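You operate a simulated robot arm through the tools that you are given. There is no shell and no other tool. Be economical: measure what you need, move in short steps, check, and stop when the job is done.

You run a simulated robot arm. Do the job below in one go: nothing can be reset, and whatever is moved stays where it is left.

## Task
Strain the broth through the red sieve into the green basin.
Fine: empty the orange jug, nearly all into the basin; jug and sieve go back where they stood; the silver basin stays empty, the tap off.

The check looks at the end state, three seconds after you hand in, the way a careful person would. Anything else that was tipped, shoved, dropped, spilled or broken makes it a failure.

## Robot
A 7-joint arm with a two-finger parallel gripper, fixed in place. Base frame: the origin is at the foot of the arm, x ahead of it, y to its left, z up; the work surface is at about z = 0.86. Units: m, degrees, N and s.
With the tool pointing down near the work surface it reaches from about 0.24 to 0.68 m from the base axis. Its first joint turns from -66.0 to 66.0 degrees. Payload 2.4 kg.
The tool frame sits at the grasp point between the pads (the TCP): z along the fingers, y along the line on which they close. The tips reach 0.03 m beyond it. The gripper opens to 0.094 m. The fingers are 0.028 m wide and 0.01 m thick; the gripper's body (0.05 by 0.096 m) begins 0.055 m behind the TCP.
Orientation is that of the tool frame in the base frame, as [roll, pitch, yaw] about the fixed x, y, z axes, in that order (R = Rz(yaw) Ry(pitch) Rx(roll)). With the fingers straight down and closing along the base's y, the tool's x points along the base's -x, its y along +y and its z along -z.

## Interface
- The arm moves only by the tool drive_tool. Its argument "steps" is a list of rows, each a list of 7 numbers: the finger opening in mm, from 0 to 94, then the shift along the tool's x, y, z in mm, then the turn, a rotation vector about the tool's x, y, z in degrees. In form: [[hand, tx, ty, tz, rx, ry, rz], ...]. A call has 1 to 20 rows; each row shifts and turns the commanded pose from where the row before left it, along the tool's axes as they then stand. A row lasts 0.2 s, in which the tool goes at most 0.05 m and 8.6 degrees; a call with a longer step from one row to the next is refused whole, and so is a gripper value outside its range. A pose out of reach is approached as far as the arm can. The call stops where the force on the tool passes 70 N (or 10 N more than at its start, if that is more) or the arm is blocked; 0.2 s more then pass. The fingers move at their own pace (about 0.153 m/s each) and stop on an object; they squeeze with about 20 N. The grip force told is the motor's: it shows also when the fingers shut on nothing. Time passes only in rows, and 0.2 s behind the last, so rows that do not move let the fingers close. The reply holds the time, the measured pose of the TCP, the force on the tool along the base axes, the opening and the grip force, in the units named above and with some noise.
- Cameras (640 x 400 px; columns grow to the right, rows downward): "scene" is fixed at [0.0388, 0.4729, 1.4436]; the picture's right is [-0.75, -0.66, 0.00], its down [-0.38, 0.43, -0.82] and it looks along [0.54, -0.61, -0.58] (base axes); focal length 325 px, centre (320, 200). "wrist" rides on the gripper at [0.076, 0.014, -0.102] in the tool frame; the picture's right is [-0.18, 0.98, 0.00], its down [-0.75, -0.14, -0.64] and it looks along [-0.63, -0.12, 0.77] (tool axes); focal length 243 px, centre (320, 200). There is no depth. A picture from a camera that has moved, and an enlarged one, comes with that camera's place and axes in the base frame and with its lens.
- get_image(camera): a new picture of that camera. It takes no simulated time.
- inspect(camera, box): a new picture of the part [left, top, right, bottom] of that camera's present view, enlarged. It takes no simulated time.
- sign_off(): hands the job in; it is judged then, once.

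Go step by step. Nothing tells you positions but the pictures and the camera data: compare them with the known pose of the tool, close in by small moves and look again before you grip or let go. The budget is 120 turns and 76 pictures, counting those below and the enlarged ones. Unless the task says otherwise, let go and move clear before handing in, and close with one line.

The tools are called after "Request:" by a JSON object that holds its "method" and its "body". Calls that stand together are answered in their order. drive_tool: Moves the arm, as the interface text tells. Its arguments: {"type":"object","properties":{"steps":{"type":"array"}},"required":["steps"]} The other tools are called the same way: get_image (camera) takes a picture; inspect (camera, box) takes an enlarged picture of a part of a camera's view; sign_off () hands the job in.

At the start:

```text
time_s: 0.0
position: [0.3626, -0.0636, 1.217]
ee_rot: [179.9, 0.0, -179.9]
contact_force: [0.2, -1.1, 1.1]
grip_width: 0.0941
grip_force: 0.0
```

scene: 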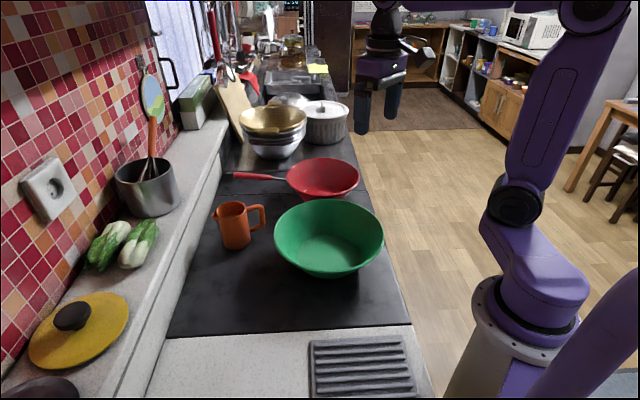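
wrist: 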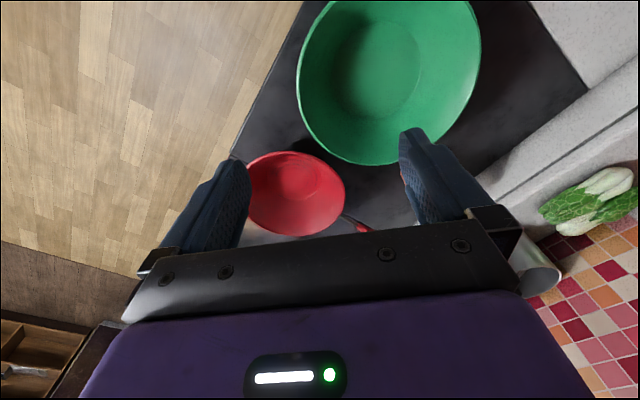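

I see the green basin near (0.39, 0.04), the red sieve near (0.58, -0.16) with its handle towards the wall, and the orange jug near (0.62, 0.14). I'll look closer before I plan.

Request:
{"method": "inspect", "body": {"camera": "scene", "box": [180, 140, 400, 290]}}

Request:
{"method": "inspect", "body": {"camera": "scene", "box": [200, 60, 380, 200]}}

Request:
{"method": "inspect", "body": {"camera": "wrist", "box": [220, 0, 620, 250]}}

```text
2.67 times, centred on (290, 215) of scene
camera zoom: at [0.0388, 0.4729, 1.4436], right [-0.75, -0.66, 0.0], down [-0.38, 0.43, -0.82], along [0.54, -0.61, -0.58], focal length 866 px, centre (400, 160)
```

zoom: 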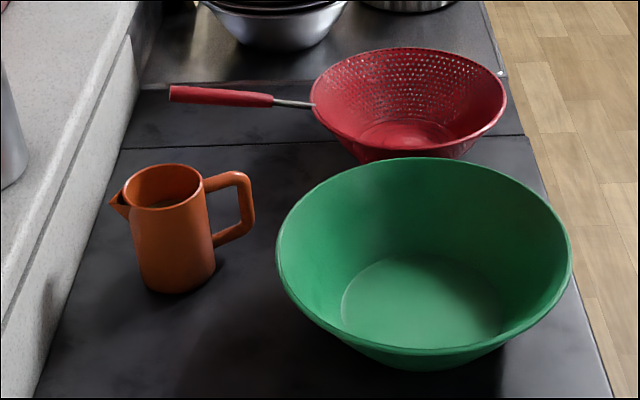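

```text
2.86 times, centred on (290, 130) of scene
camera zoom: at [0.0388, 0.4729, 1.4436], right [-0.75, -0.66, 0.0], down [-0.38, 0.43, -0.82], along [0.54, -0.61, -0.58], focal length 928 px, centre (406, 400)
```

zoom: 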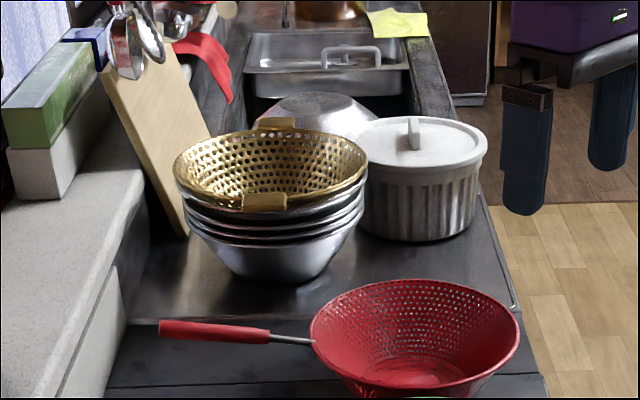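

```text
1.60 times, centred on (420, 125) of wrist
camera zoom: at [0.2858, -0.0497, 1.3192], right [0.18, 0.98, 0.0], down [0.75, -0.14, 0.64], along [0.63, -0.12, -0.77], focal length 388 px, centre (160, 320)
```

zoom: 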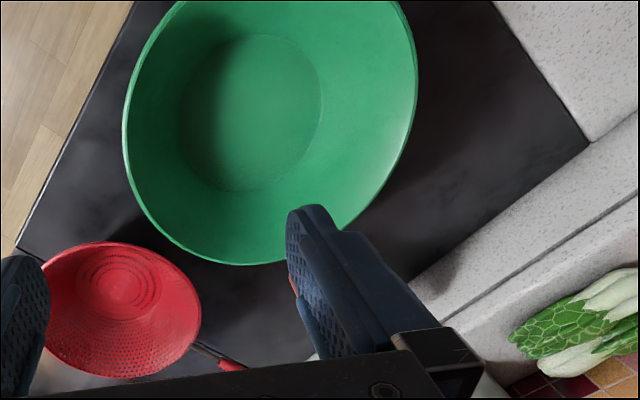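

The sieve is a perforated cone: rim at z≈0.94, radius ≈0.11, handle pointing about 37° from +x. I'll lift and back off the arm so the wrist camera sees the basin and jug whole.

Request:
{"method": "drive_tool", "body": {"steps": [[94, 20, 10, -40, 0, 0, 0], [94, 20, 10, -40, 0, 0, 0], [94, 20, 10, -40, 0, 0, 0], [94, 0, 0, 0, 0, 0, 0]]}}

Request:
{"method": "get_image", "body": {"camera": "wrist"}}

Request:
{"method": "get_image", "body": {"camera": "scene"}}

```text
time_s: 1.0
position: [0.3019, -0.0344, 1.3373]
ee_rot: [-179.9, -0.1, 180.0]
contact_force: [0.1, 0.1, 0.5]
grip_width: 0.094
grip_force: 0.0
```

```text
70 pictures are left
camera wrist: at [0.2246, -0.0188, 1.4395], right [0.18, 0.98, 0.0], down [0.75, -0.14, 0.64], along [0.63, -0.12, -0.77], focal length 243 px, centre (320, 200)
```

wrist: 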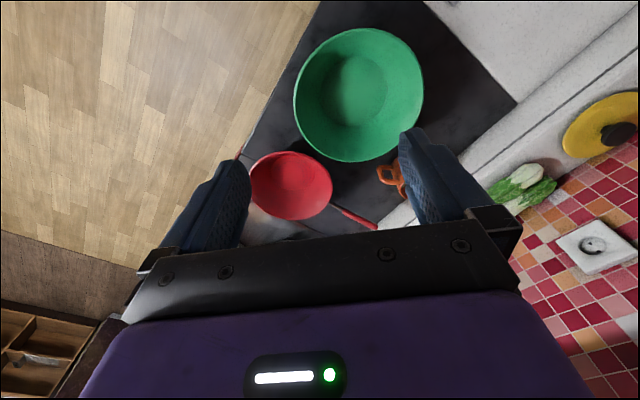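

```text
69 pictures are left
```

scene: 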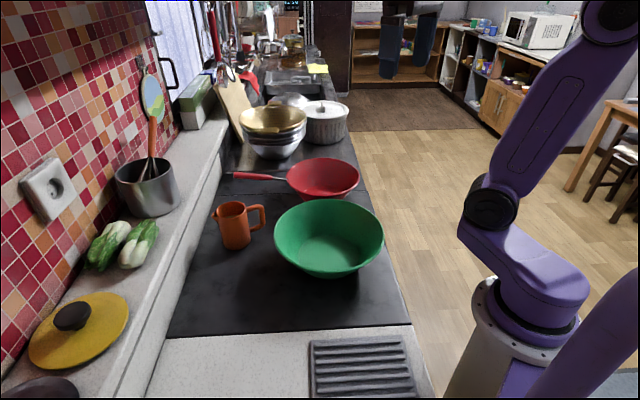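

The basin, sieve and jug handle are all in the wrist view now. I'll enlarge it to measure.

Request:
{"method": "inspect", "body": {"camera": "wrist", "box": [230, 10, 450, 240]}}

```text
1.74 times, centred on (340, 125) of wrist
camera zoom: at [0.2246, -0.0188, 1.4395], right [0.18, 0.98, 0.0], down [0.75, -0.14, 0.64], along [0.63, -0.12, -0.77], focal length 422 px, centre (285, 330)
```

zoom: 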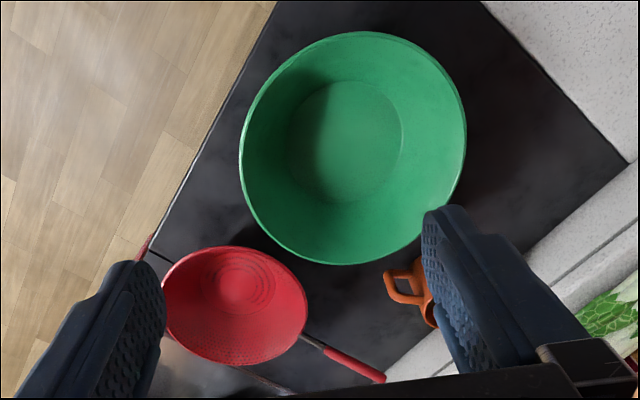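

The sieve may carry a small rest hook opposite its handle. I'll enlarge both views to check, as it decides how the sieve sits on the basin.

Request:
{"method": "inspect", "body": {"camera": "scene", "box": [280, 145, 370, 205]}}

Request:
{"method": "inspect", "body": {"camera": "wrist", "box": [220, 130, 350, 240]}}

Request:
{"method": "inspect", "body": {"camera": "scene", "box": [205, 185, 285, 255]}}

```text
6.67 times, centred on (325, 175) of scene
camera zoom: at [0.0388, 0.4729, 1.4436], right [-0.75, -0.66, 0.0], down [-0.38, 0.43, -0.82], along [0.54, -0.61, -0.58], focal length 2165 px, centre (287, 367)
```

zoom: 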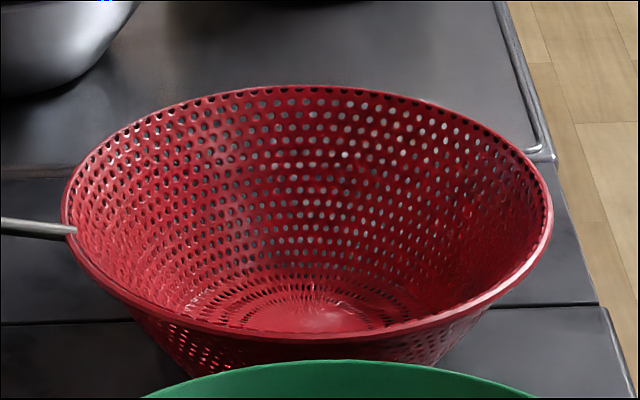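

```text
3.64 times, centred on (285, 185) of wrist
camera zoom: at [0.2246, -0.0188, 1.4395], right [0.18, 0.98, 0.0], down [0.75, -0.14, 0.64], along [0.63, -0.12, -0.77], focal length 882 px, centre (447, 254)
```

zoom: 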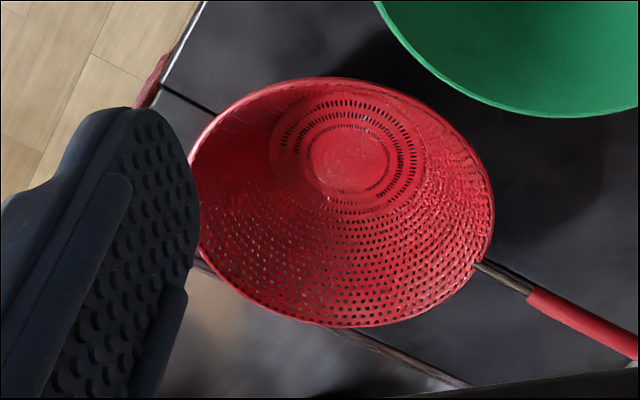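

```text
5.71 times, centred on (245, 220) of scene
camera zoom: at [0.0388, 0.4729, 1.4436], right [-0.75, -0.66, 0.0], down [-0.38, 0.43, -0.82], along [0.54, -0.61, -0.58], focal length 1856 px, centre (749, 86)
```

zoom: 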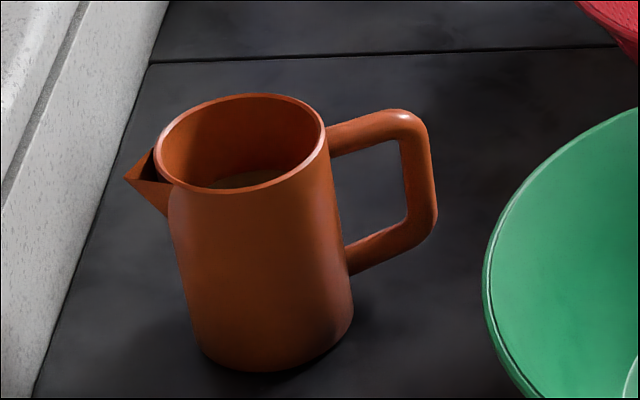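

There is no hook: the sieve will nest in the basin with its handle over the rim. I'll grip its near rim (about [0.466, -0.147, 0.94]) along the sloping wall, so I first move over that side and turn the hand a quarter turn.

Request:
{"method": "drive_tool", "body": {"steps": [[60, -18, -19, 31, 0, 0, 0], [60, -18, -19, 31, 0, 0, 0], [60, -18, -19, 31, 0, 0, 0], [60, -18, -19, 31, 0, 0, 0], [60, -18, -19, 31, 0, 0, 0], [60, -18, -18, 31, 0, 0, 0], [60, 0, 0, 0, 0, 0, -8.2], [60, 0, 0, 0, 0, 0, -8.2], [60, 0, 0, 0, 0, 0, -8.2], [60, 0, 0, 0, 0, 0, -8.2], [60, 0, 0, 0, 0, 0, -8.2], [60, 0, 0, 0, 0, 0, -8.2], [60, 0, 0, 0, 0, 0, -8.2], [60, 0, 0, 0, 0, 0, -8.2], [60, 0, 0, 0, 0, 0, -8.2], [60, 0, 0, 0, 0, 0, -8.2], [60, 0, 0, 0, 0, 0, -8.0]]}}

Request:
{"method": "get_image", "body": {"camera": "wrist"}}

```text
time_s: 4.6
position: [0.4101, -0.1478, 1.1508]
ee_rot: [180.0, 0.0, -89.9]
contact_force: [-0.1, -0.6, 0.2]
grip_width: 0.0601
grip_force: 0.0
```

```text
64 pictures are left
camera wrist: at [0.396, -0.2233, 1.2538], right [-0.98, 0.18, 0.0], down [0.14, 0.75, 0.64], along [0.12, 0.63, -0.77], focal length 243 px, centre (320, 200)
```

wrist: 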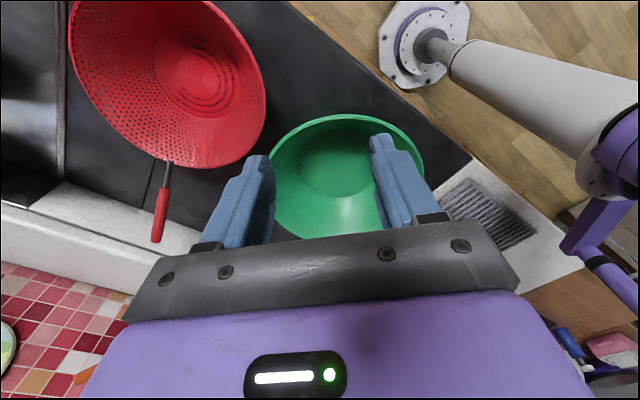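

The view agrees: the sieve's near rim is at x ≈ 0.47. I'll tilt the hand 35° to match the wall and come down to a pre-grasp point.

Request:
{"method": "drive_tool", "body": {"steps": [[60, 0, 0, 0, 7, 0, 0], [60, 0, 0, 0, 7, 0, 0], [60, 0, 0, 0, 7, 0, 0], [60, 0, 0, 0, 7, 0, 0], [60, 0, 0, 0, 7, 0, 0], [60, 0, 25, 33, 0, 0, 0], [60, 0, 25, 33, 0, 0, 0], [60, 0, 15, 23, 0, 0, 0], [60, 0, 0, 0, 0, 0, 0]]}}

Request:
{"method": "get_image", "body": {"camera": "wrist"}}

Request:
{"method": "inspect", "body": {"camera": "scene", "box": [260, 80, 440, 210]}}

```text
time_s: 6.6
position: [0.4078, -0.1476, 1.0454]
ee_rot: [-144.9, 0.0, -90.0]
contact_force: [-0.5, -0.4, -0.1]
grip_width: 0.06
grip_force: 0.0
out of reach, approached as far as the arm can: row 8
```

```text
63 pictures are left
camera wrist: at [0.3375, -0.2235, 1.1202], right [-0.81, 0.18, -0.56], down [-0.25, 0.75, 0.61], along [0.54, 0.63, -0.56], focal length 243 px, centre (320, 200)
```

wrist: 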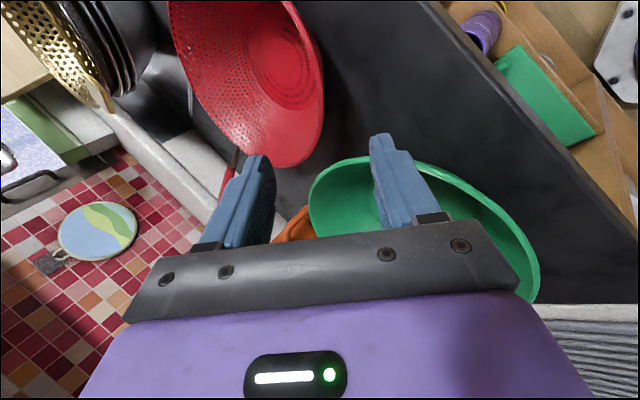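

```text
3.08 times, centred on (350, 145) of scene
camera zoom: at [0.0388, 0.4729, 1.4436], right [-0.75, -0.66, 0.0], down [-0.38, 0.43, -0.82], along [0.54, -0.61, -0.58], focal length 999 px, centre (228, 369)
```

zoom: 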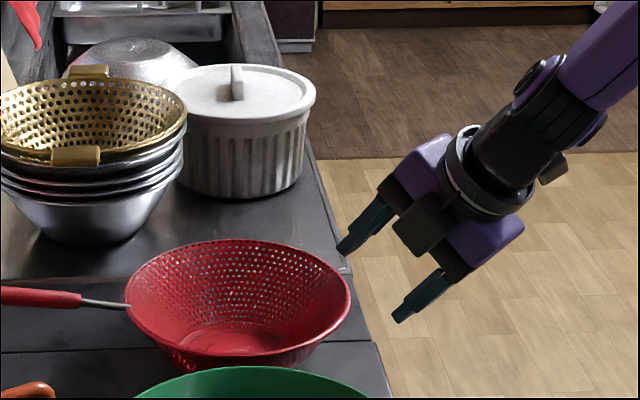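

The arm is near a limit with this tilt, but the grasp lies further out, which should be easier. I'll advance halfway along the fingers and look.

Request:
{"method": "drive_tool", "body": {"steps": [[60, 0, 5, 25, 0, 0, 0], [60, 0, 5, 25, 0, 0, 0], [60, 0, 0, 15, 0, 0, 0], [60, 0, 0, 0, 0, 0, 0]]}}

Request:
{"method": "get_image", "body": {"camera": "wrist"}}

Request:
{"method": "inspect", "body": {"camera": "scene", "box": [260, 80, 440, 210]}}

```text
time_s: 7.6
position: [0.4516, -0.1431, 1.0261]
ee_rot: [-145.3, 0.0, -90.1]
contact_force: [-0.7, -0.1, -0.1]
grip_width: 0.06
grip_force: 0.1
out of reach, approached as far as the arm can: row 1, 2, 3
```

```text
61 pictures are left
camera wrist: at [0.3809, -0.2189, 1.1022], right [-0.81, 0.18, -0.56], down [-0.25, 0.75, 0.61], along [0.53, 0.63, -0.56], focal length 243 px, centre (320, 200)
```

wrist: 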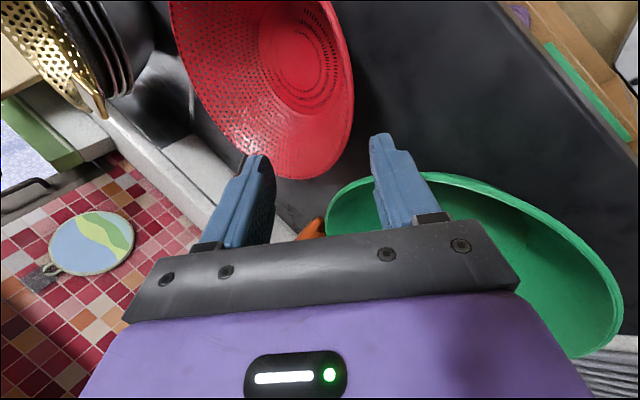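

```text
3.08 times, centred on (350, 145) of scene
camera zoom: at [0.0388, 0.4729, 1.4436], right [-0.75, -0.66, 0.0], down [-0.38, 0.43, -0.82], along [0.54, -0.61, -0.58], focal length 999 px, centre (228, 369)
```

zoom: 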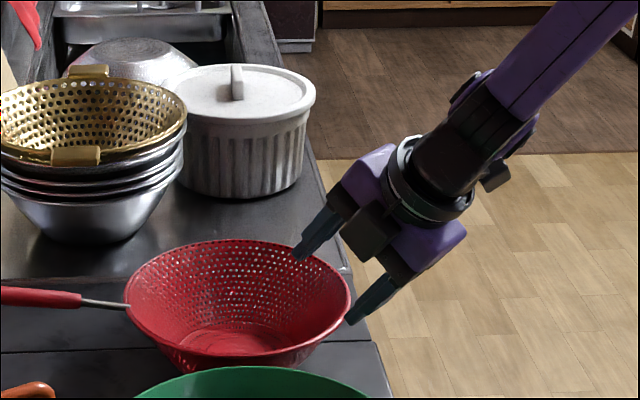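

The wrist limit stops this much lean towards the base. I'll back off and swing the grasp around to the sieve's right-near side (azimuth about 205°) with a smaller 30° tilt.

Request:
{"method": "drive_tool", "body": {"steps": [[60, 0, 0, -40, 0, 0, 0], [60, 0, 0, -30, -5, 0, 0], [60, 0, 0, 0, 0, -3.13, -5.41], [60, 0, 0, 0, 0, -3.13, -5.41], [60, 0, 0, 0, 0, -3.13, -5.41], [60, 0, 0, 0, 0, -3.13, -5.41], [60, 0, 0, 0, 0, 0, 0]]}}

```text
time_s: 9.2
position: [0.4101, -0.143, 1.0836]
ee_rot: [-150.1, 0.0, -64.9]
contact_force: [-0.4, -0.1, -0.5]
grip_width: 0.0601
grip_force: 0.1
```

The swing worked. Next I move to a pre-grasp point 6 cm short of the rim and check the line-up.

Request:
{"method": "drive_tool", "body": {"steps": [[60, 26, 12, 29, 0, 0, 0], [60, 26, 12, 29, 0, 0, 0], [60, 27, 12, 29, 0, 0, 0], [60, 0, 0, 0, 0, 0, 0]]}}

Request:
{"method": "get_image", "body": {"camera": "wrist"}}

Request:
{"method": "inspect", "body": {"camera": "scene", "box": [260, 80, 440, 210]}}

```text
time_s: 10.2
position: [0.4778, -0.1979, 1.0212]
ee_rot: [-150.6, 0.1, -65.2]
contact_force: [-0.5, -0.8, 0.1]
grip_width: 0.0601
grip_force: 0.0
out of reach, approached as far as the arm can: row 2, 3
```

```text
59 pictures are left
camera wrist: at [0.4512, -0.2942, 1.1035], right [-0.85, -0.19, -0.48], down [-0.49, 0.6, 0.63], along [0.17, 0.77, -0.61], focal length 243 px, centre (320, 200)
```

wrist: 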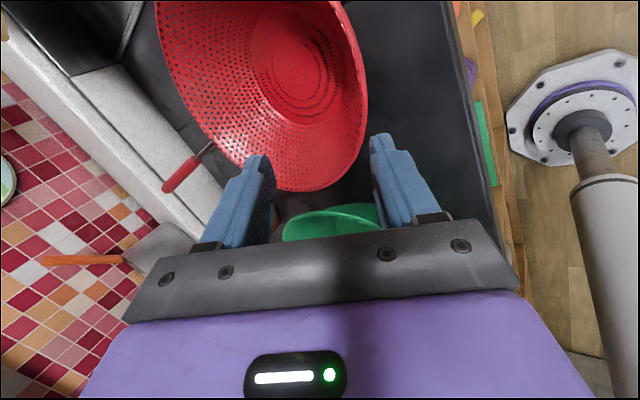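

```text
3.08 times, centred on (350, 145) of scene
camera zoom: at [0.0388, 0.4728, 1.4436], right [-0.75, -0.66, 0.0], down [-0.38, 0.43, -0.82], along [0.54, -0.61, -0.58], focal length 999 px, centre (228, 369)
```

zoom: 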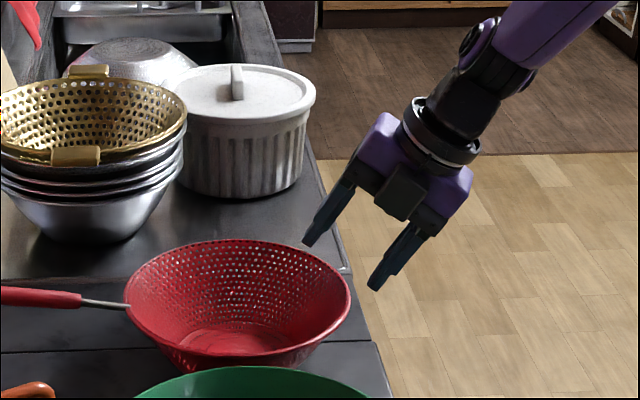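

This is still blocked, maybe by the wrist roll joint rather than the lean. I'll back off and flip the hand 180° about its own axis, which gives the same grasp with the roll joint nearer its middle.

Request:
{"method": "drive_tool", "body": {"steps": [[60, 0, 0, -45, 0, 0, 0], [60, 0, 0, -40, 0, 0, 8.5], [60, 0, 0, 0, 0, 0, 8.5], [60, 0, 0, 0, 0, 0, 8.5], [60, 0, 0, 0, 0, 0, 8.5], [60, 0, 0, 0, 0, 0, 8.5], [60, 0, 0, 0, 0, 0, 8.5], [60, 0, 0, 0, 0, 0, 8.5], [60, 0, 0, 0, 0, 0, 8.5], [60, 0, 0, 0, 0, 0, 8.5], [60, 0, 0, 0, 0, 0, 8.5], [60, 0, 0, 0, 0, 0, 8.5], [60, 0, 0, 0, 0, 0, 8.5], [60, 0, 0, 0, 0, 0, 8.5], [60, 0, 0, 0, 0, 0, 8.5], [60, 0, 0, 0, 0, 0, 8.5], [60, 0, 0, 0, 0, 0, 8.5], [60, 0, 0, 0, 0, 0, 8.5]]}}

Request:
{"method": "drive_tool", "body": {"steps": [[60, 0, 0, 0, 0, 0, 8.5], [60, 0, 0, 0, 0, 0, 8.5], [60, 0, 0, 0, 0, 0, 8.5], [60, 0, 0, 0, 0, 0, 8.5], [60, 0, 0, 0, 0, 0, 1.5], [60, 0, 0, 0, 0, 0, 0]]}}

```text
time_s: 14.0
position: [0.4382, -0.2155, 1.0954]
ee_rot: [154.8, 16.7, 146.5]
contact_force: [0.1, -0.3, 0.8]
grip_width: 0.06
grip_force: 0.1
```

```text
time_s: 15.4
position: [0.4383, -0.2175, 1.095]
ee_rot: [150.0, -0.2, 114.9]
contact_force: [-0.2, 0.2, -0.3]
grip_width: 0.06
grip_force: 0.1
```

The flip is done. Now to the pre-grasp point again.

Request:
{"method": "drive_tool", "body": {"steps": [[60, 0, -12, 33, 0, 0, 0], [60, 0, -12, 33, 0, 0, 0], [60, 0, -12, 34, 0, 0, 0], [60, 0, 0, 0, 0, 0, 0]]}}

Request:
{"method": "get_image", "body": {"camera": "wrist"}}

Request:
{"method": "inspect", "body": {"camera": "scene", "box": [260, 80, 440, 210]}}

```text
time_s: 16.4
position: [0.4541, -0.2103, 0.9898]
ee_rot: [150.0, -0.1, 115.1]
contact_force: [-0.1, 0.7, 0.0]
grip_width: 0.0601
grip_force: 0.0
```

```text
57 pictures are left
camera wrist: at [0.3852, -0.1569, 1.0851], right [0.85, 0.19, 0.49], down [-0.08, -0.87, 0.49], along [0.52, -0.45, -0.72], focal length 243 px, centre (320, 200)
```

wrist: 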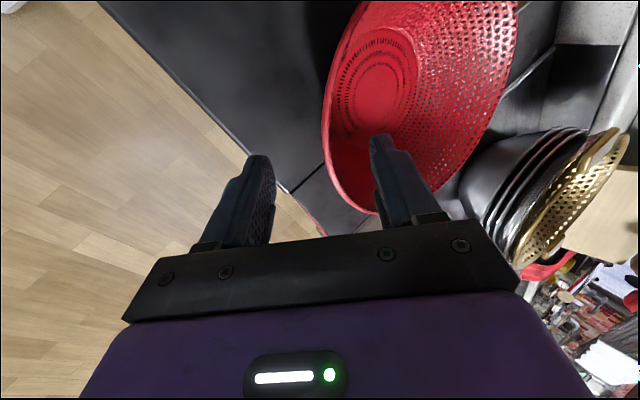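

```text
3.08 times, centred on (350, 145) of scene
camera zoom: at [0.0388, 0.4729, 1.4436], right [-0.75, -0.66, 0.0], down [-0.38, 0.43, -0.82], along [0.54, -0.61, -0.58], focal length 999 px, centre (228, 369)
```

zoom: 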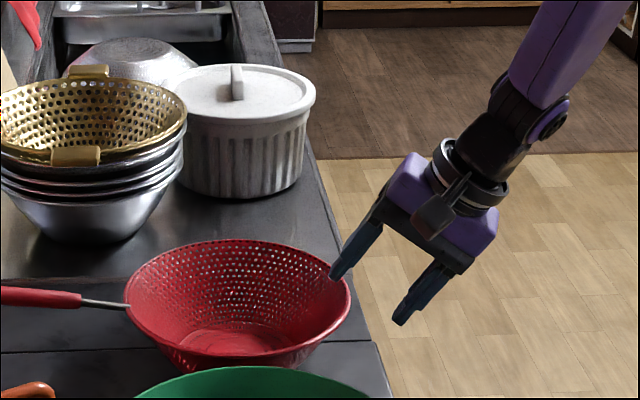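

The flip fixed it, and the rim edge projects right onto the planned grasp line between the fingers. I'll advance along the wall.

Request:
{"method": "drive_tool", "body": {"steps": [[60, 0, 0, 25, 0, 0, 0], [60, 0, 0, 25, 0, 0, 0], [60, 0, 0, 12, 0, 0, 0], [60, 0, 0, 0, 0, 0, 0]]}}

Request:
{"method": "inspect", "body": {"camera": "wrist", "box": [180, 0, 520, 250]}}

Request:
{"method": "inspect", "body": {"camera": "scene", "box": [260, 80, 440, 210]}}

```text
time_s: 17.4
position: [0.4844, -0.1958, 0.937]
ee_rot: [150.0, -0.1, 114.9]
contact_force: [-0.8, 0.4, 0.6]
grip_width: 0.0602
grip_force: 0.0
```

```text
1.60 times, centred on (350, 125) of wrist
camera zoom: at [0.4158, -0.1436, 1.0326], right [0.85, 0.19, 0.49], down [-0.08, -0.87, 0.48], along [0.52, -0.45, -0.72], focal length 388 px, centre (272, 320)
```

zoom: 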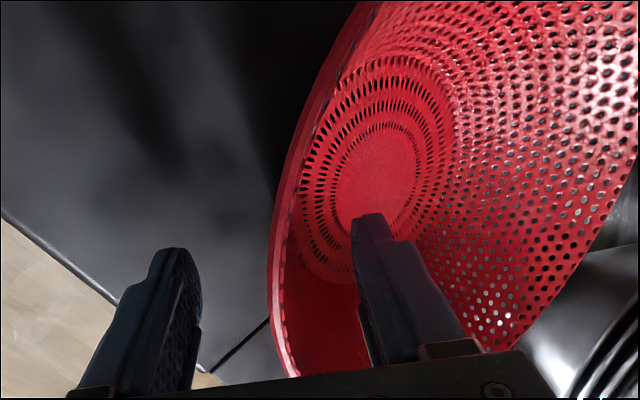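

```text
3.08 times, centred on (350, 145) of scene
camera zoom: at [0.0388, 0.4729, 1.4436], right [-0.75, -0.66, 0.0], down [-0.38, 0.43, -0.82], along [0.54, -0.61, -0.58], focal length 999 px, centre (228, 369)
```

zoom: 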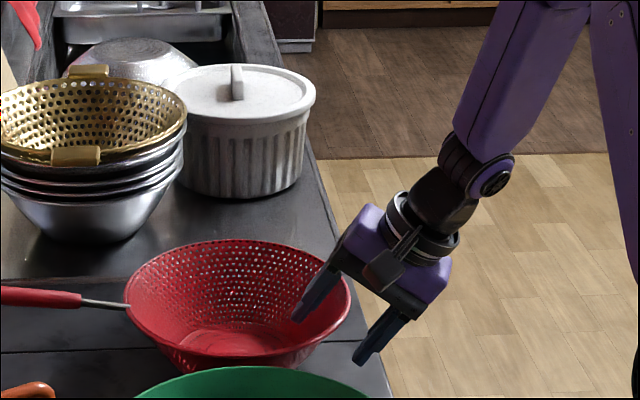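

The wall lies centred between the fingers with the rim at the grasp point. Closing now.

Request:
{"method": "drive_tool", "body": {"steps": [[30, 0, 0, 0, 0, 0, 0], [15, 0, 0, 0, 0, 0, 0], [0, 0, 0, 0, 0, 0, 0], [0, 0, 0, 0, 0, 0, 0], [0, 0, 0, 0, 0, 0, 0]]}}

Request:
{"method": "inspect", "body": {"camera": "wrist", "box": [180, 0, 520, 250]}}

Request:
{"method": "inspect", "body": {"camera": "scene", "box": [220, 130, 400, 250]}}

```text
time_s: 18.6
position: [0.4835, -0.1962, 0.9374]
ee_rot: [149.9, 0.0, 115.0]
contact_force: [1.8, 0.4, 8.8]
grip_width: 0.0086
grip_force: 19.8
```

```text
1.60 times, centred on (350, 125) of wrist
camera zoom: at [0.4159, -0.1435, 1.0331], right [0.85, 0.19, 0.49], down [-0.08, -0.87, 0.48], along [0.52, -0.45, -0.72], focal length 388 px, centre (272, 320)
```

zoom: 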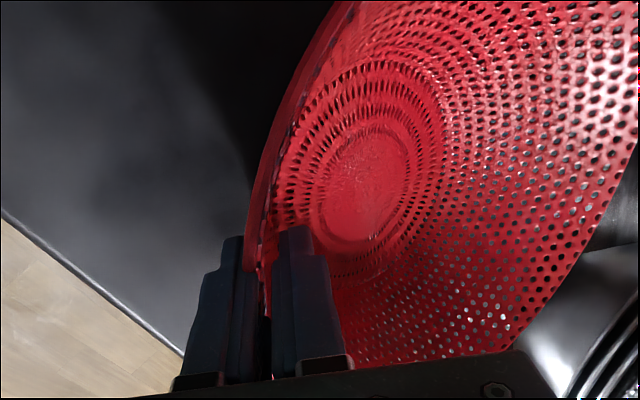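

```text
3.33 times, centred on (310, 190) of scene
camera zoom: at [0.0387, 0.4729, 1.4436], right [-0.75, -0.66, 0.0], down [-0.38, 0.43, -0.82], along [0.54, -0.61, -0.58], focal length 1083 px, centre (353, 233)
```

zoom: 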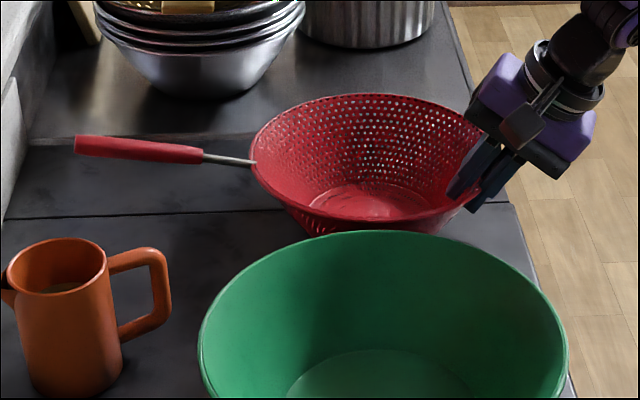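

Gripped (8.6 mm, 20 N). A small test lift comes first: 3 cm straight up.

Request:
{"method": "drive_tool", "body": {"steps": [[0, 0, 5, -8.7, 0, 0, 0], [0, 0, 5, -8.7, 0, 0, 0], [0, 0, 5, -8.7, 0, 0, 0], [0, 0, 0, 0, 0, 0, 0], [0, 0, 0, 0, 0, 0, 0]]}}

Request:
{"method": "inspect", "body": {"camera": "scene", "box": [220, 130, 400, 250]}}

```text
time_s: 19.8
position: [0.4835, -0.1966, 0.9665]
ee_rot: [150.0, 0.0, 115.0]
contact_force: [-0.2, -0.4, -0.8]
grip_width: 0.0067
grip_force: 19.9
```

```text
3.33 times, centred on (310, 190) of scene
camera zoom: at [0.0388, 0.4728, 1.4436], right [-0.75, -0.66, 0.0], down [-0.38, 0.43, -0.82], along [0.54, -0.61, -0.58], focal length 1083 px, centre (353, 233)
```

zoom: 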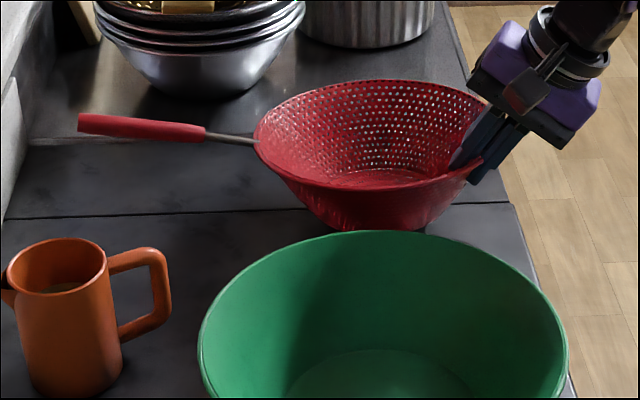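

The sieve holds with a slight droop. I'll lift it clear, carry it over the basin while turning it 80° so the handle ends up away from the jug, then look.

Request:
{"method": "drive_tool", "body": {"steps": [[0, 0, 11.5, -19.9, 0, 0, 0], [0, 0, 11.5, -19.9, 0, 0, 0], [0, 0, 11.5, -19.9, 0, 0, 0], [0, 0, 11.5, -19.9, 0, 0, 0], [0, 0, 11.5, -19.9, 0, 0, 0], [0, 0, 11.5, -19.9, 0, 0, 0], [0, 34.3, -0.3, -0.15, 0, -4, 6.93], [0, 33.9, -4.4, -2.5, 0, -4, 6.93], [0, 32.9, -8.4, -4.9, 0, -4, 6.93], [0, 31.2, -12.3, -7.1, 0, -4, 6.93], [0, 28.9, -16, -9.2, 0, -4, 6.93], [0, 26.1, -19.3, -11.1, 0, -4, 6.93], [0, 22.7, -22.3, -12.8, 0, -4, 6.93], [0, 18.9, -24.8, -14.3, 0, -4, 6.93], [0, 14.8, -26.8, -15.5, 0, -4, 6.93], [0, 10.3, -28.3, -16.4, 0, -4, 6.93], [0, 0, 0, 0, 0, 0, 0]]}}

Request:
{"method": "get_image", "body": {"camera": "scene"}}

Request:
{"method": "get_image", "body": {"camera": "wrist"}}

```text
time_s: 23.4
position: [0.3385, 0.0748, 1.1322]
ee_rot: [150.7, 0.0, 35.4]
contact_force: [0.2, 0.0, -1.8]
grip_width: 0.0069
grip_force: 20.2
out of reach, approached as far as the arm can: row 16
```

```text
50 pictures are left
```

scene: 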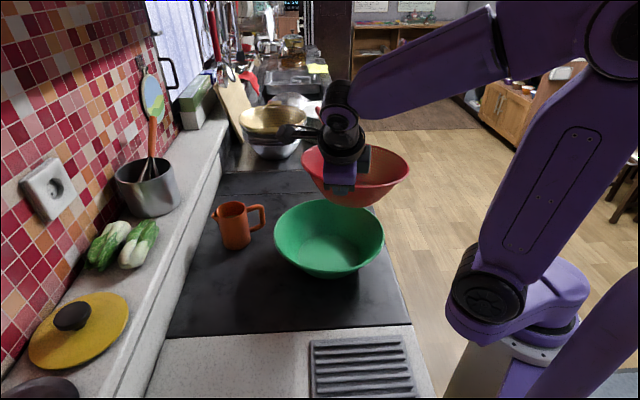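

```text
49 pictures are left
camera wrist: at [0.3788, 0.1508, 1.2277], right [0.35, -0.81, 0.48], down [-0.87, -0.08, 0.49], along [-0.36, -0.59, -0.73], focal length 243 px, centre (320, 200)
```

wrist: 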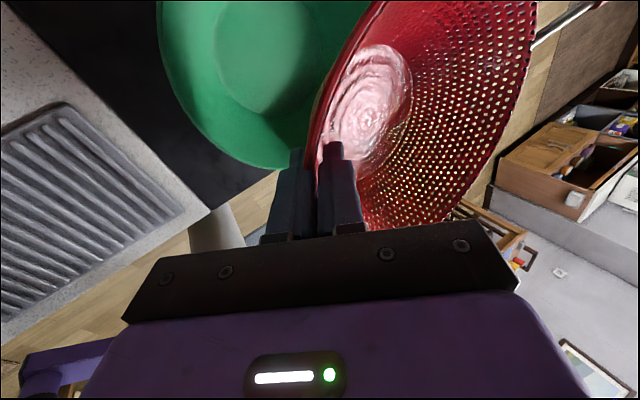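

The wrist roll stops near this yaw. I'll turn back about 17° (handle then points about -26°, still clear of the jug) and bring the sieve over the basin centre.

Request:
{"method": "drive_tool", "body": {"steps": [[0, 0, 0, 0, 0, 4.15, -7.2], [0, 0, 0, 0, 0, 4.15, -7.2], [0, 0, -13.2, -7.6, 0, 0, 0], [0, 0, -13.2, -7.6, 0, 0, 0], [0, 0, -10, 17.3, 0, 0, 0], [0, 0, -10, 17.3, 0, 0, 0], [0, 0, 0, 0, 0, 0, 0]]}}

Request:
{"method": "get_image", "body": {"camera": "scene"}}

Request:
{"method": "get_image", "body": {"camera": "wrist"}}

```text
time_s: 25.0
position: [0.3174, 0.095, 1.091]
ee_rot: [149.9, 0.0, 51.6]
contact_force: [-0.2, -0.2, -1.3]
grip_width: 0.0071
grip_force: 20.0
```

```text
48 pictures are left
```

scene: 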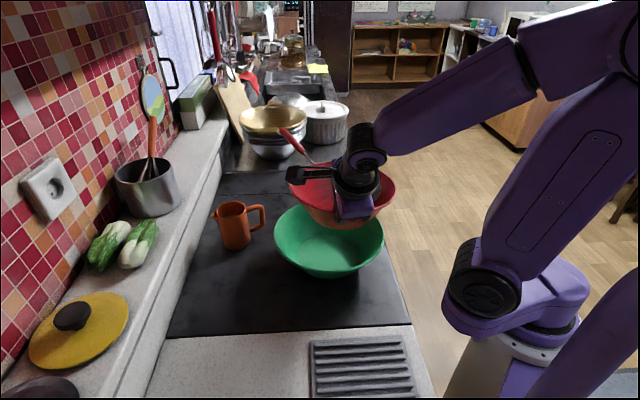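

```text
47 pictures are left
camera wrist: at [0.3339, 0.179, 1.1863], right [0.55, -0.67, 0.49], down [-0.82, -0.32, 0.49], along [-0.17, -0.67, -0.72], focal length 243 px, centre (320, 200)
```

wrist: 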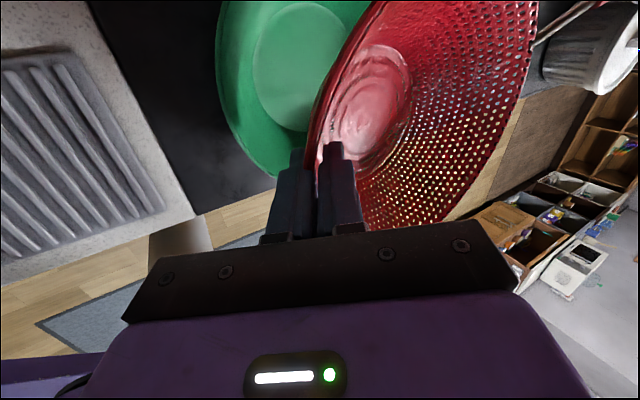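

The handle points about -25° and the sieve hangs over the basin centre. Lowering it.

Request:
{"method": "drive_tool", "body": {"steps": [[0, 0, -12, 20.8, 0, 0, 0], [0, 0, -12, 20.8, 0, 0, 0], [0, 0, -12, 20.8, 0, 0, 0], [0, 0, -10, 17.3, 0, 0, 0], [0, 0, 0, 0, 0, 0, 0]]}}

Request:
{"method": "get_image", "body": {"camera": "wrist"}}

Request:
{"method": "inspect", "body": {"camera": "scene", "box": [220, 130, 420, 290]}}

```text
time_s: 26.2
position: [0.3231, 0.0618, 1.0517]
ee_rot: [150.3, -0.1, 51.6]
contact_force: [0.8, -0.5, -1.4]
grip_width: 0.0068
grip_force: 20.1
out of reach, approached as far as the arm can: row 1, 2, 3, 4
```

```text
46 pictures are left
camera wrist: at [0.3382, 0.1461, 1.1482], right [0.55, -0.67, 0.49], down [-0.81, -0.32, 0.49], along [-0.17, -0.67, -0.72], focal length 243 px, centre (320, 200)
```

wrist: 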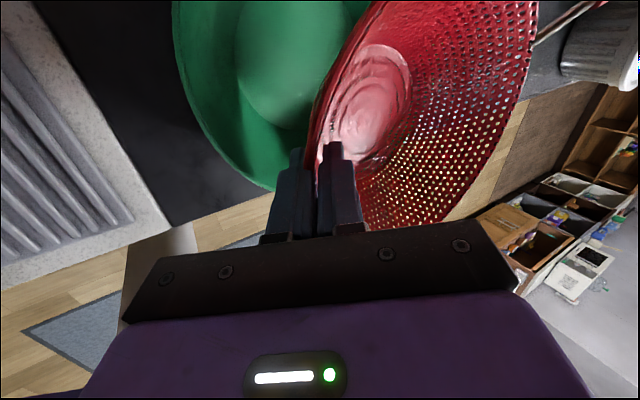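

```text
2.50 times, centred on (320, 210) of scene
camera zoom: at [0.0388, 0.4728, 1.4436], right [-0.75, -0.66, 0.0], down [-0.38, 0.43, -0.82], along [0.54, -0.61, -0.58], focal length 812 px, centre (320, 175)
```

zoom: 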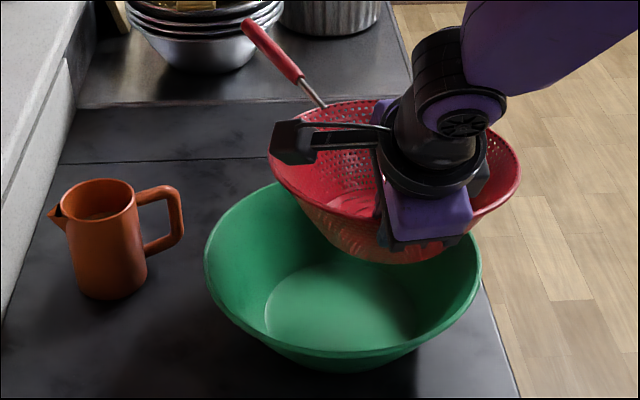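

The roll limit again. Turning the other way keeps that joint near its middle: I'll lift and swing the sieve +153° about its own centre, so the handle points back-left and clear of the jug.

Request:
{"method": "drive_tool", "body": {"steps": [[0, 0, 12.5, -21.7, 0, 0, 0], [0, 0, 12.5, -21.7, 0, 0, 0], [0, -15.8, 1, 0.6, 0, 4.25, -7.36], [0, -15.8, 1, 0.6, 0, 4.25, -7.36], [0, -15.8, 1, 0.6, 0, 4.25, -7.36], [0, -15.8, 1, 0.6, 0, 4.25, -7.36], [0, -15.8, 1, 0.6, 0, 4.25, -7.36], [0, -15.8, 1, 0.6, 0, 4.25, -7.36], [0, -15.8, 1, 0.6, 0, 4.25, -7.36], [0, -15.8, 1, 0.6, 0, 4.25, -7.36], [0, -15.8, 1, 0.6, 0, 4.25, -7.36], [0, -15.8, 1, 0.6, 0, 4.25, -7.36], [0, -15.8, 1, 0.6, 0, 4.25, -7.36], [0, -15.8, 1, 0.6, 0, 4.25, -7.36], [0, -15.8, 1, 0.6, 0, 4.25, -7.36], [0, -15.8, 1, 0.6, 0, 4.25, -7.36], [0, -15.8, 1, 0.6, 0, 4.25, -7.36], [0, -15.8, 1, 0.6, 0, 4.25, -7.36], [0, -15.8, 1, 0.6, 0, 4.25, -7.36], [0, -15.8, 1, 0.6, 0, 4.25, -7.36]]}}

Request:
{"method": "get_image", "body": {"camera": "scene"}}

Request:
{"method": "get_image", "body": {"camera": "wrist"}}

```text
time_s: 30.4
position: [0.4523, -0.0997, 1.1024]
ee_rot: [149.9, 0.0, -155.3]
contact_force: [-1.0, 0.3, -0.8]
grip_width: 0.007
grip_force: 19.8
```

```text
44 pictures are left
```

scene: 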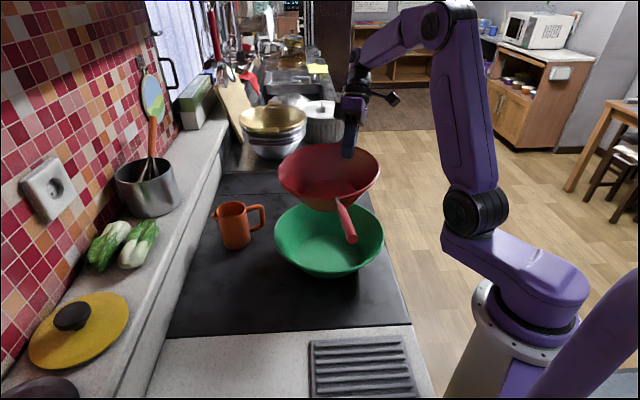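

```text
43 pictures are left
camera wrist: at [0.3984, -0.167, 1.1979], right [-0.19, 0.85, 0.49], down [0.87, -0.09, 0.49], along [0.46, 0.52, -0.72], focal length 243 px, centre (320, 200)
```

wrist: 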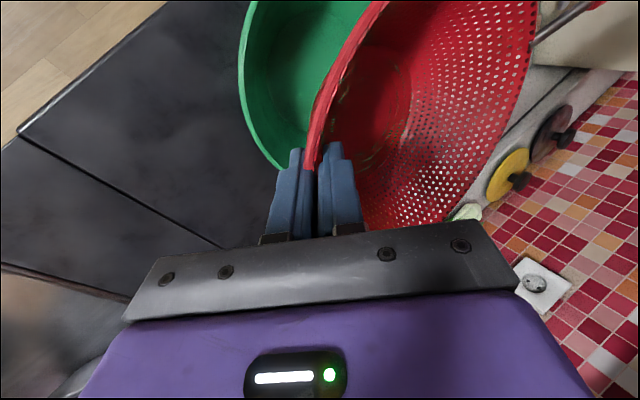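

That works. I'll level the slight droop by 5°, shift the sieve about 4 cm onto the basin's centre, and come down part of the way.

Request:
{"method": "drive_tool", "body": {"steps": [[0, 0, 0, 0, -5, 0, 0], [0, 4.3, 17.8, 12.5, 0, 0, 0], [0, 4.3, 17.8, 12.5, 0, 0, 0], [0, 0, -17.2, 24.6, 0, 0, 0], [0, 0, -17.2, 24.6, 0, 0, 0], [0, 0, -17.2, 24.6, 0, 0, 0], [0, 0, 0, 0, 0, 0, 0]]}}

Request:
{"method": "inspect", "body": {"camera": "scene", "box": [220, 130, 420, 290]}}

Request:
{"method": "get_image", "body": {"camera": "wrist"}}

```text
time_s: 32.0
position: [0.4261, -0.0649, 1.0111]
ee_rot: [144.9, 0.1, -155.4]
contact_force: [-0.2, 0.2, -1.1]
grip_width: 0.0069
grip_force: 19.8
```

```text
2.50 times, centred on (320, 210) of scene
camera zoom: at [0.0388, 0.4729, 1.4436], right [-0.75, -0.66, 0.0], down [-0.38, 0.43, -0.82], along [0.54, -0.61, -0.58], focal length 812 px, centre (320, 175)
```

zoom: 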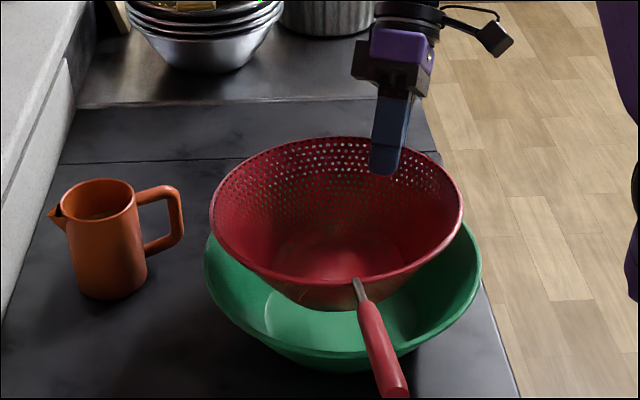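

```text
41 pictures are left
camera wrist: at [0.3751, -0.1394, 1.1032], right [-0.17, 0.81, 0.56], down [0.89, -0.13, 0.45], along [0.43, 0.57, -0.7], focal length 243 px, centre (320, 200)
```

wrist: 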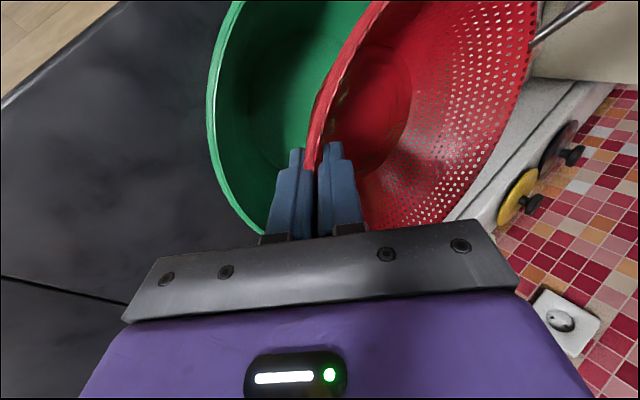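

The sieve is centred over the basin. I'll lower it slowly, watching the force.

Request:
{"method": "drive_tool", "body": {"steps": [[0, 0, -8.6, 12.3, 0, 0, 0], [0, 0, -8.6, 12.3, 0, 0, 0], [0, 0, -5.7, 8.2, 0, 0, 0], [0, 0, -5.7, 8.2, 0, 0, 0], [0, 0, 0, 0, 0, 0, 0]]}}

Request:
{"method": "inspect", "body": {"camera": "scene", "box": [220, 130, 420, 290]}}

```text
time_s: 33.2
position: [0.4243, -0.0651, 0.9616]
ee_rot: [145.0, 0.0, -155.5]
contact_force: [0.8, 1.1, -1.5]
grip_width: 0.0069
grip_force: 19.9
```

```text
2.50 times, centred on (320, 210) of scene
camera zoom: at [0.0388, 0.4729, 1.4436], right [-0.75, -0.66, 0.0], down [-0.38, 0.43, -0.82], along [0.54, -0.61, -0.58], focal length 812 px, centre (320, 175)
```

zoom: 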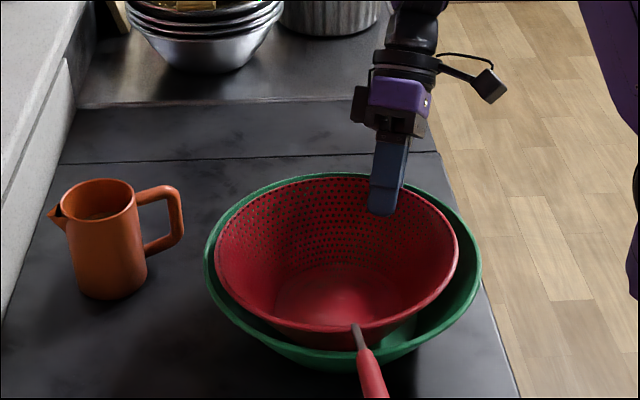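

No contact yet and the rims are concentric. Lowering further in 5 mm steps.

Request:
{"method": "drive_tool", "body": {"steps": [[0, 0, -2.9, 4.1, 0, 0, 0], [0, 0, -2.9, 4.1, 0, 0, 0], [0, 0, -2.3, 3.3, 0, 0, 0], [0, 0, 0, 0, 0, 0, 0]]}}

Request:
{"method": "inspect", "body": {"camera": "scene", "box": [260, 160, 400, 270]}}

```text
time_s: 34.2
position: [0.4248, -0.0659, 0.9475]
ee_rot: [145.0, 0.1, -155.4]
contact_force: [0.5, -0.3, 0.0]
grip_width: 0.0067
grip_force: 19.8
```

```text
3.64 times, centred on (330, 215) of scene
camera zoom: at [0.0388, 0.4728, 1.4436], right [-0.75, -0.66, 0.0], down [-0.38, 0.43, -0.82], along [0.54, -0.61, -0.58], focal length 1181 px, centre (284, 146)
```

zoom: 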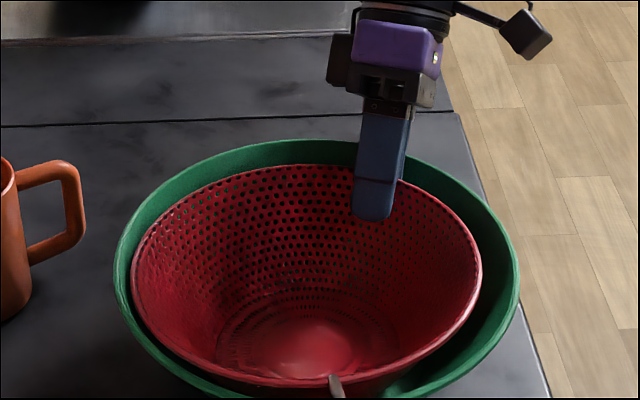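

There may be the first hint of contact (about 1.5 N). A few more millimetres.

Request:
{"method": "drive_tool", "body": {"steps": [[0, 0, -1.7, 2.5, 0, 0, 0], [0, 0, -1.7, 2.5, 0, 0, 0], [0, 0, 0, 0, 0, 0, 0]]}}

Request:
{"method": "inspect", "body": {"camera": "scene", "box": [260, 190, 420, 310]}}

```text
time_s: 35.0
position: [0.4253, -0.064, 0.9423]
ee_rot: [144.9, 0.0, -155.5]
contact_force: [2.6, -0.9, 5.2]
grip_width: 0.0075
grip_force: 19.7
```

```text
3.33 times, centred on (340, 250) of scene
camera zoom: at [0.0389, 0.4728, 1.4436], right [-0.75, -0.66, 0.0], down [-0.38, 0.43, -0.82], along [0.54, -0.61, -0.58], focal length 1083 px, centre (253, 33)
```

zoom: 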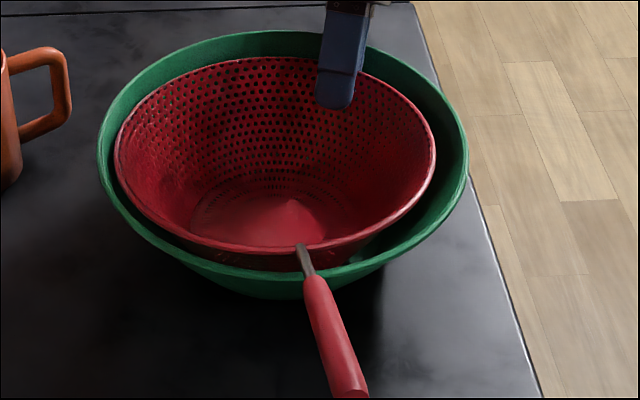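

The sieve rests in the basin (about 6 N), with the handle over the rim. I'll open the fingers only a little, then withdraw along the wall.

Request:
{"method": "drive_tool", "body": {"steps": [[10, 0, 0, 0, 0, 0, 0], [13, 0, 0, 0, 0, 0, 0], [16, 0, 0, 0, 0, 0, 0], [16, 0, 0, 0, 0, 0, 0]]}}

Request:
{"method": "inspect", "body": {"camera": "scene", "box": [260, 160, 420, 280]}}

Request:
{"method": "inspect", "body": {"camera": "wrist", "box": [180, 0, 520, 250]}}

```text
time_s: 36.0
position: [0.4249, -0.0653, 0.9425]
ee_rot: [145.0, 0.1, -155.5]
contact_force: [0.0, 1.0, 2.1]
grip_width: 0.0147
grip_force: 0.0
```

```text
3.33 times, centred on (340, 220) of scene
camera zoom: at [0.0388, 0.4729, 1.4436], right [-0.75, -0.66, 0.0], down [-0.38, 0.43, -0.82], along [0.54, -0.61, -0.58], focal length 1083 px, centre (253, 133)
```

zoom: 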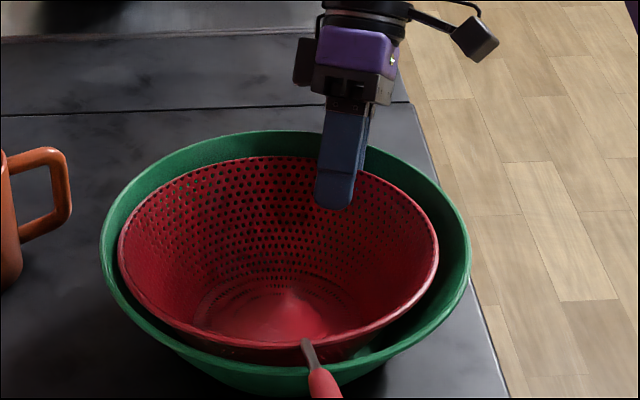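

```text
1.60 times, centred on (350, 125) of wrist
camera zoom: at [0.3744, -0.1388, 1.0338], right [-0.17, 0.81, 0.56], down [0.89, -0.13, 0.44], along [0.43, 0.57, -0.7], focal length 388 px, centre (272, 320)
```

zoom: 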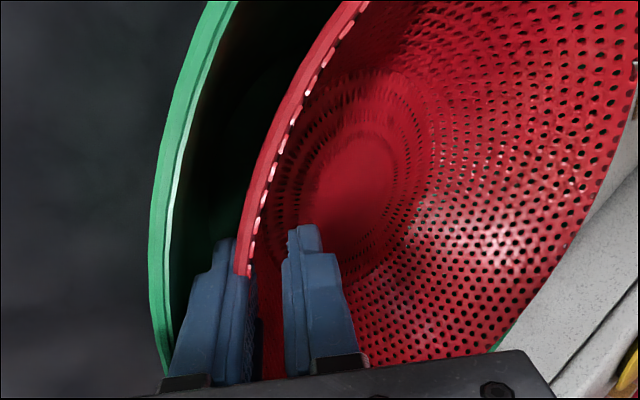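

Both fingers are free of the wall. Withdrawing along the wall, gently.

Request:
{"method": "drive_tool", "body": {"steps": [[16, 0, 0, -8, 0, 0, 0], [16, 0, 0, -12, 0, 0, 0], [16, 0, 0, -20, 0, 0, 0], [16, 0, 0, -30, 0, 0, 0], [16, 0, 0, -40, 0, 0, 0], [16, 0, 0, -40, 0, 0, 0], [60, 0, 0, 0, 0, 0, 0]]}}

Request:
{"method": "get_image", "body": {"camera": "scene"}}

```text
time_s: 37.6
position: [0.4595, -0.1434, 1.0636]
ee_rot: [145.0, 0.0, -155.3]
contact_force: [-0.3, -1.3, -0.3]
grip_width: 0.0598
grip_force: 0.0
```

```text
35 pictures are left
```

scene: 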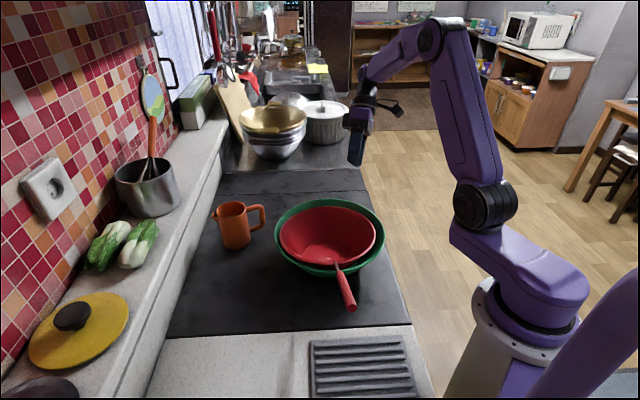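

The sieve sits steady. For the jug I'll grip its body from above, closing across the spout line, and pour by tilting sideways with the spout towards +y. First I try that pour motion empty, high over the basin, to be sure the arm can do it.

Request:
{"method": "drive_tool", "body": {"steps": [[60, 0, 20, -28.7, 0, 0, 0], [60, 0, 20, -28.7, 0, 0, 0], [60, 0, 20, -28.7, 0, 0, 0], [60, 0, 20, -28.7, 0, 0, 0], [60, 0, 0, 0, 7, 0, 0], [60, 0, 0, 0, 7, 0, 0], [60, 0, 0, 0, 7, 0, 0], [60, 0, 0, 0, 7, 0, 0], [60, 0, 0, 0, 7, 0, 0], [60, -1.7, 37.3, 0, 0, 0, 0], [60, -1.7, 37.3, 0, 0, 0, 0], [60, -1.7, 37.3, 0, 0, 0, 0], [60, -1.7, 37.3, 0, 0, 0, 0], [60, -1.7, 37.3, 0, 0, 0, 0]]}}

Request:
{"method": "drive_tool", "body": {"steps": [[60, 0, 0, 0, 0, 0, -8.2], [60, 0, 0, 0, 0, 0, -8.2], [60, 0, 0, 0, 0, 0, -8.2], [60, 0, 0, 0, 0, 0, -8.2], [60, 0, 0, 0, 0, 0, -8.2], [60, 0, 0, 0, 0, 0, -8.2], [60, 0, 0, 0, 0, 0, -8.2], [60, 0, 0, 0, 0, 0, -8.2], [60, 0, 0, 0, 0, 8.5, 0], [60, 0, 0, 0, 0, 8.5, 0], [60, 0, 0, 0, 0, 8.5, 0], [60, 0, 0, 0, 0, 8.5, 0], [60, 0, 0, 0, 0, 8.5, 0], [60, 0, 0, 0, 0, 8.5, 0], [60, 0, 0, 0, 0, 8.5, 0], [60, 0, 0, 0, 0, 8.5, 0], [60, 0, 0, 0, 0, 8.5, 0], [60, 0, 0, 0, 0, 8.5, 0]]}}

```text
time_s: 40.6
position: [0.39, 0.0313, 1.2065]
ee_rot: [180.0, 0.0, -155.4]
contact_force: [-0.3, 0.0, -0.6]
grip_width: 0.06
grip_force: 0.1
```

```text
time_s: 44.4
position: [0.3914, 0.0303, 1.2053]
ee_rot: [-179.9, -85.2, -89.8]
contact_force: [-0.4, 0.0, 0.2]
grip_width: 0.0599
grip_force: 0.0
```

85° of tilt was reached with no trouble. I'll try on to about 127°, then lower to the real pouring height.

Request:
{"method": "drive_tool", "body": {"steps": [[60, 0, 0, 0, 0, 8.5, 0], [60, 0, 0, 0, 0, 8.5, 0], [60, 0, 0, 0, 0, 8.5, 0], [60, 0, 0, 0, 0, 8.5, 0], [60, 0, 0, 0, 0, 8.5, 0], [60, 0, 0, 0, 0, 0, 0]]}}

Request:
{"method": "get_image", "body": {"camera": "scene"}}

```text
time_s: 45.8
position: [0.391, 0.0297, 1.2043]
ee_rot: [0.3, -69.9, 90.1]
contact_force: [0.6, 0.5, 0.3]
grip_width: 0.0598
grip_force: 0.0
out of reach, approached as far as the arm can: row 4, 5
```

```text
34 pictures are left
```

scene: 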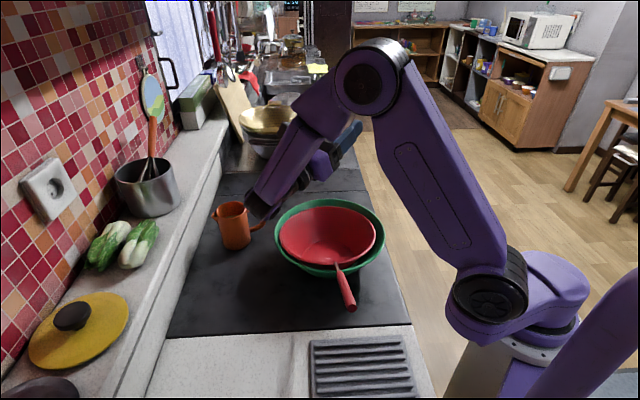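

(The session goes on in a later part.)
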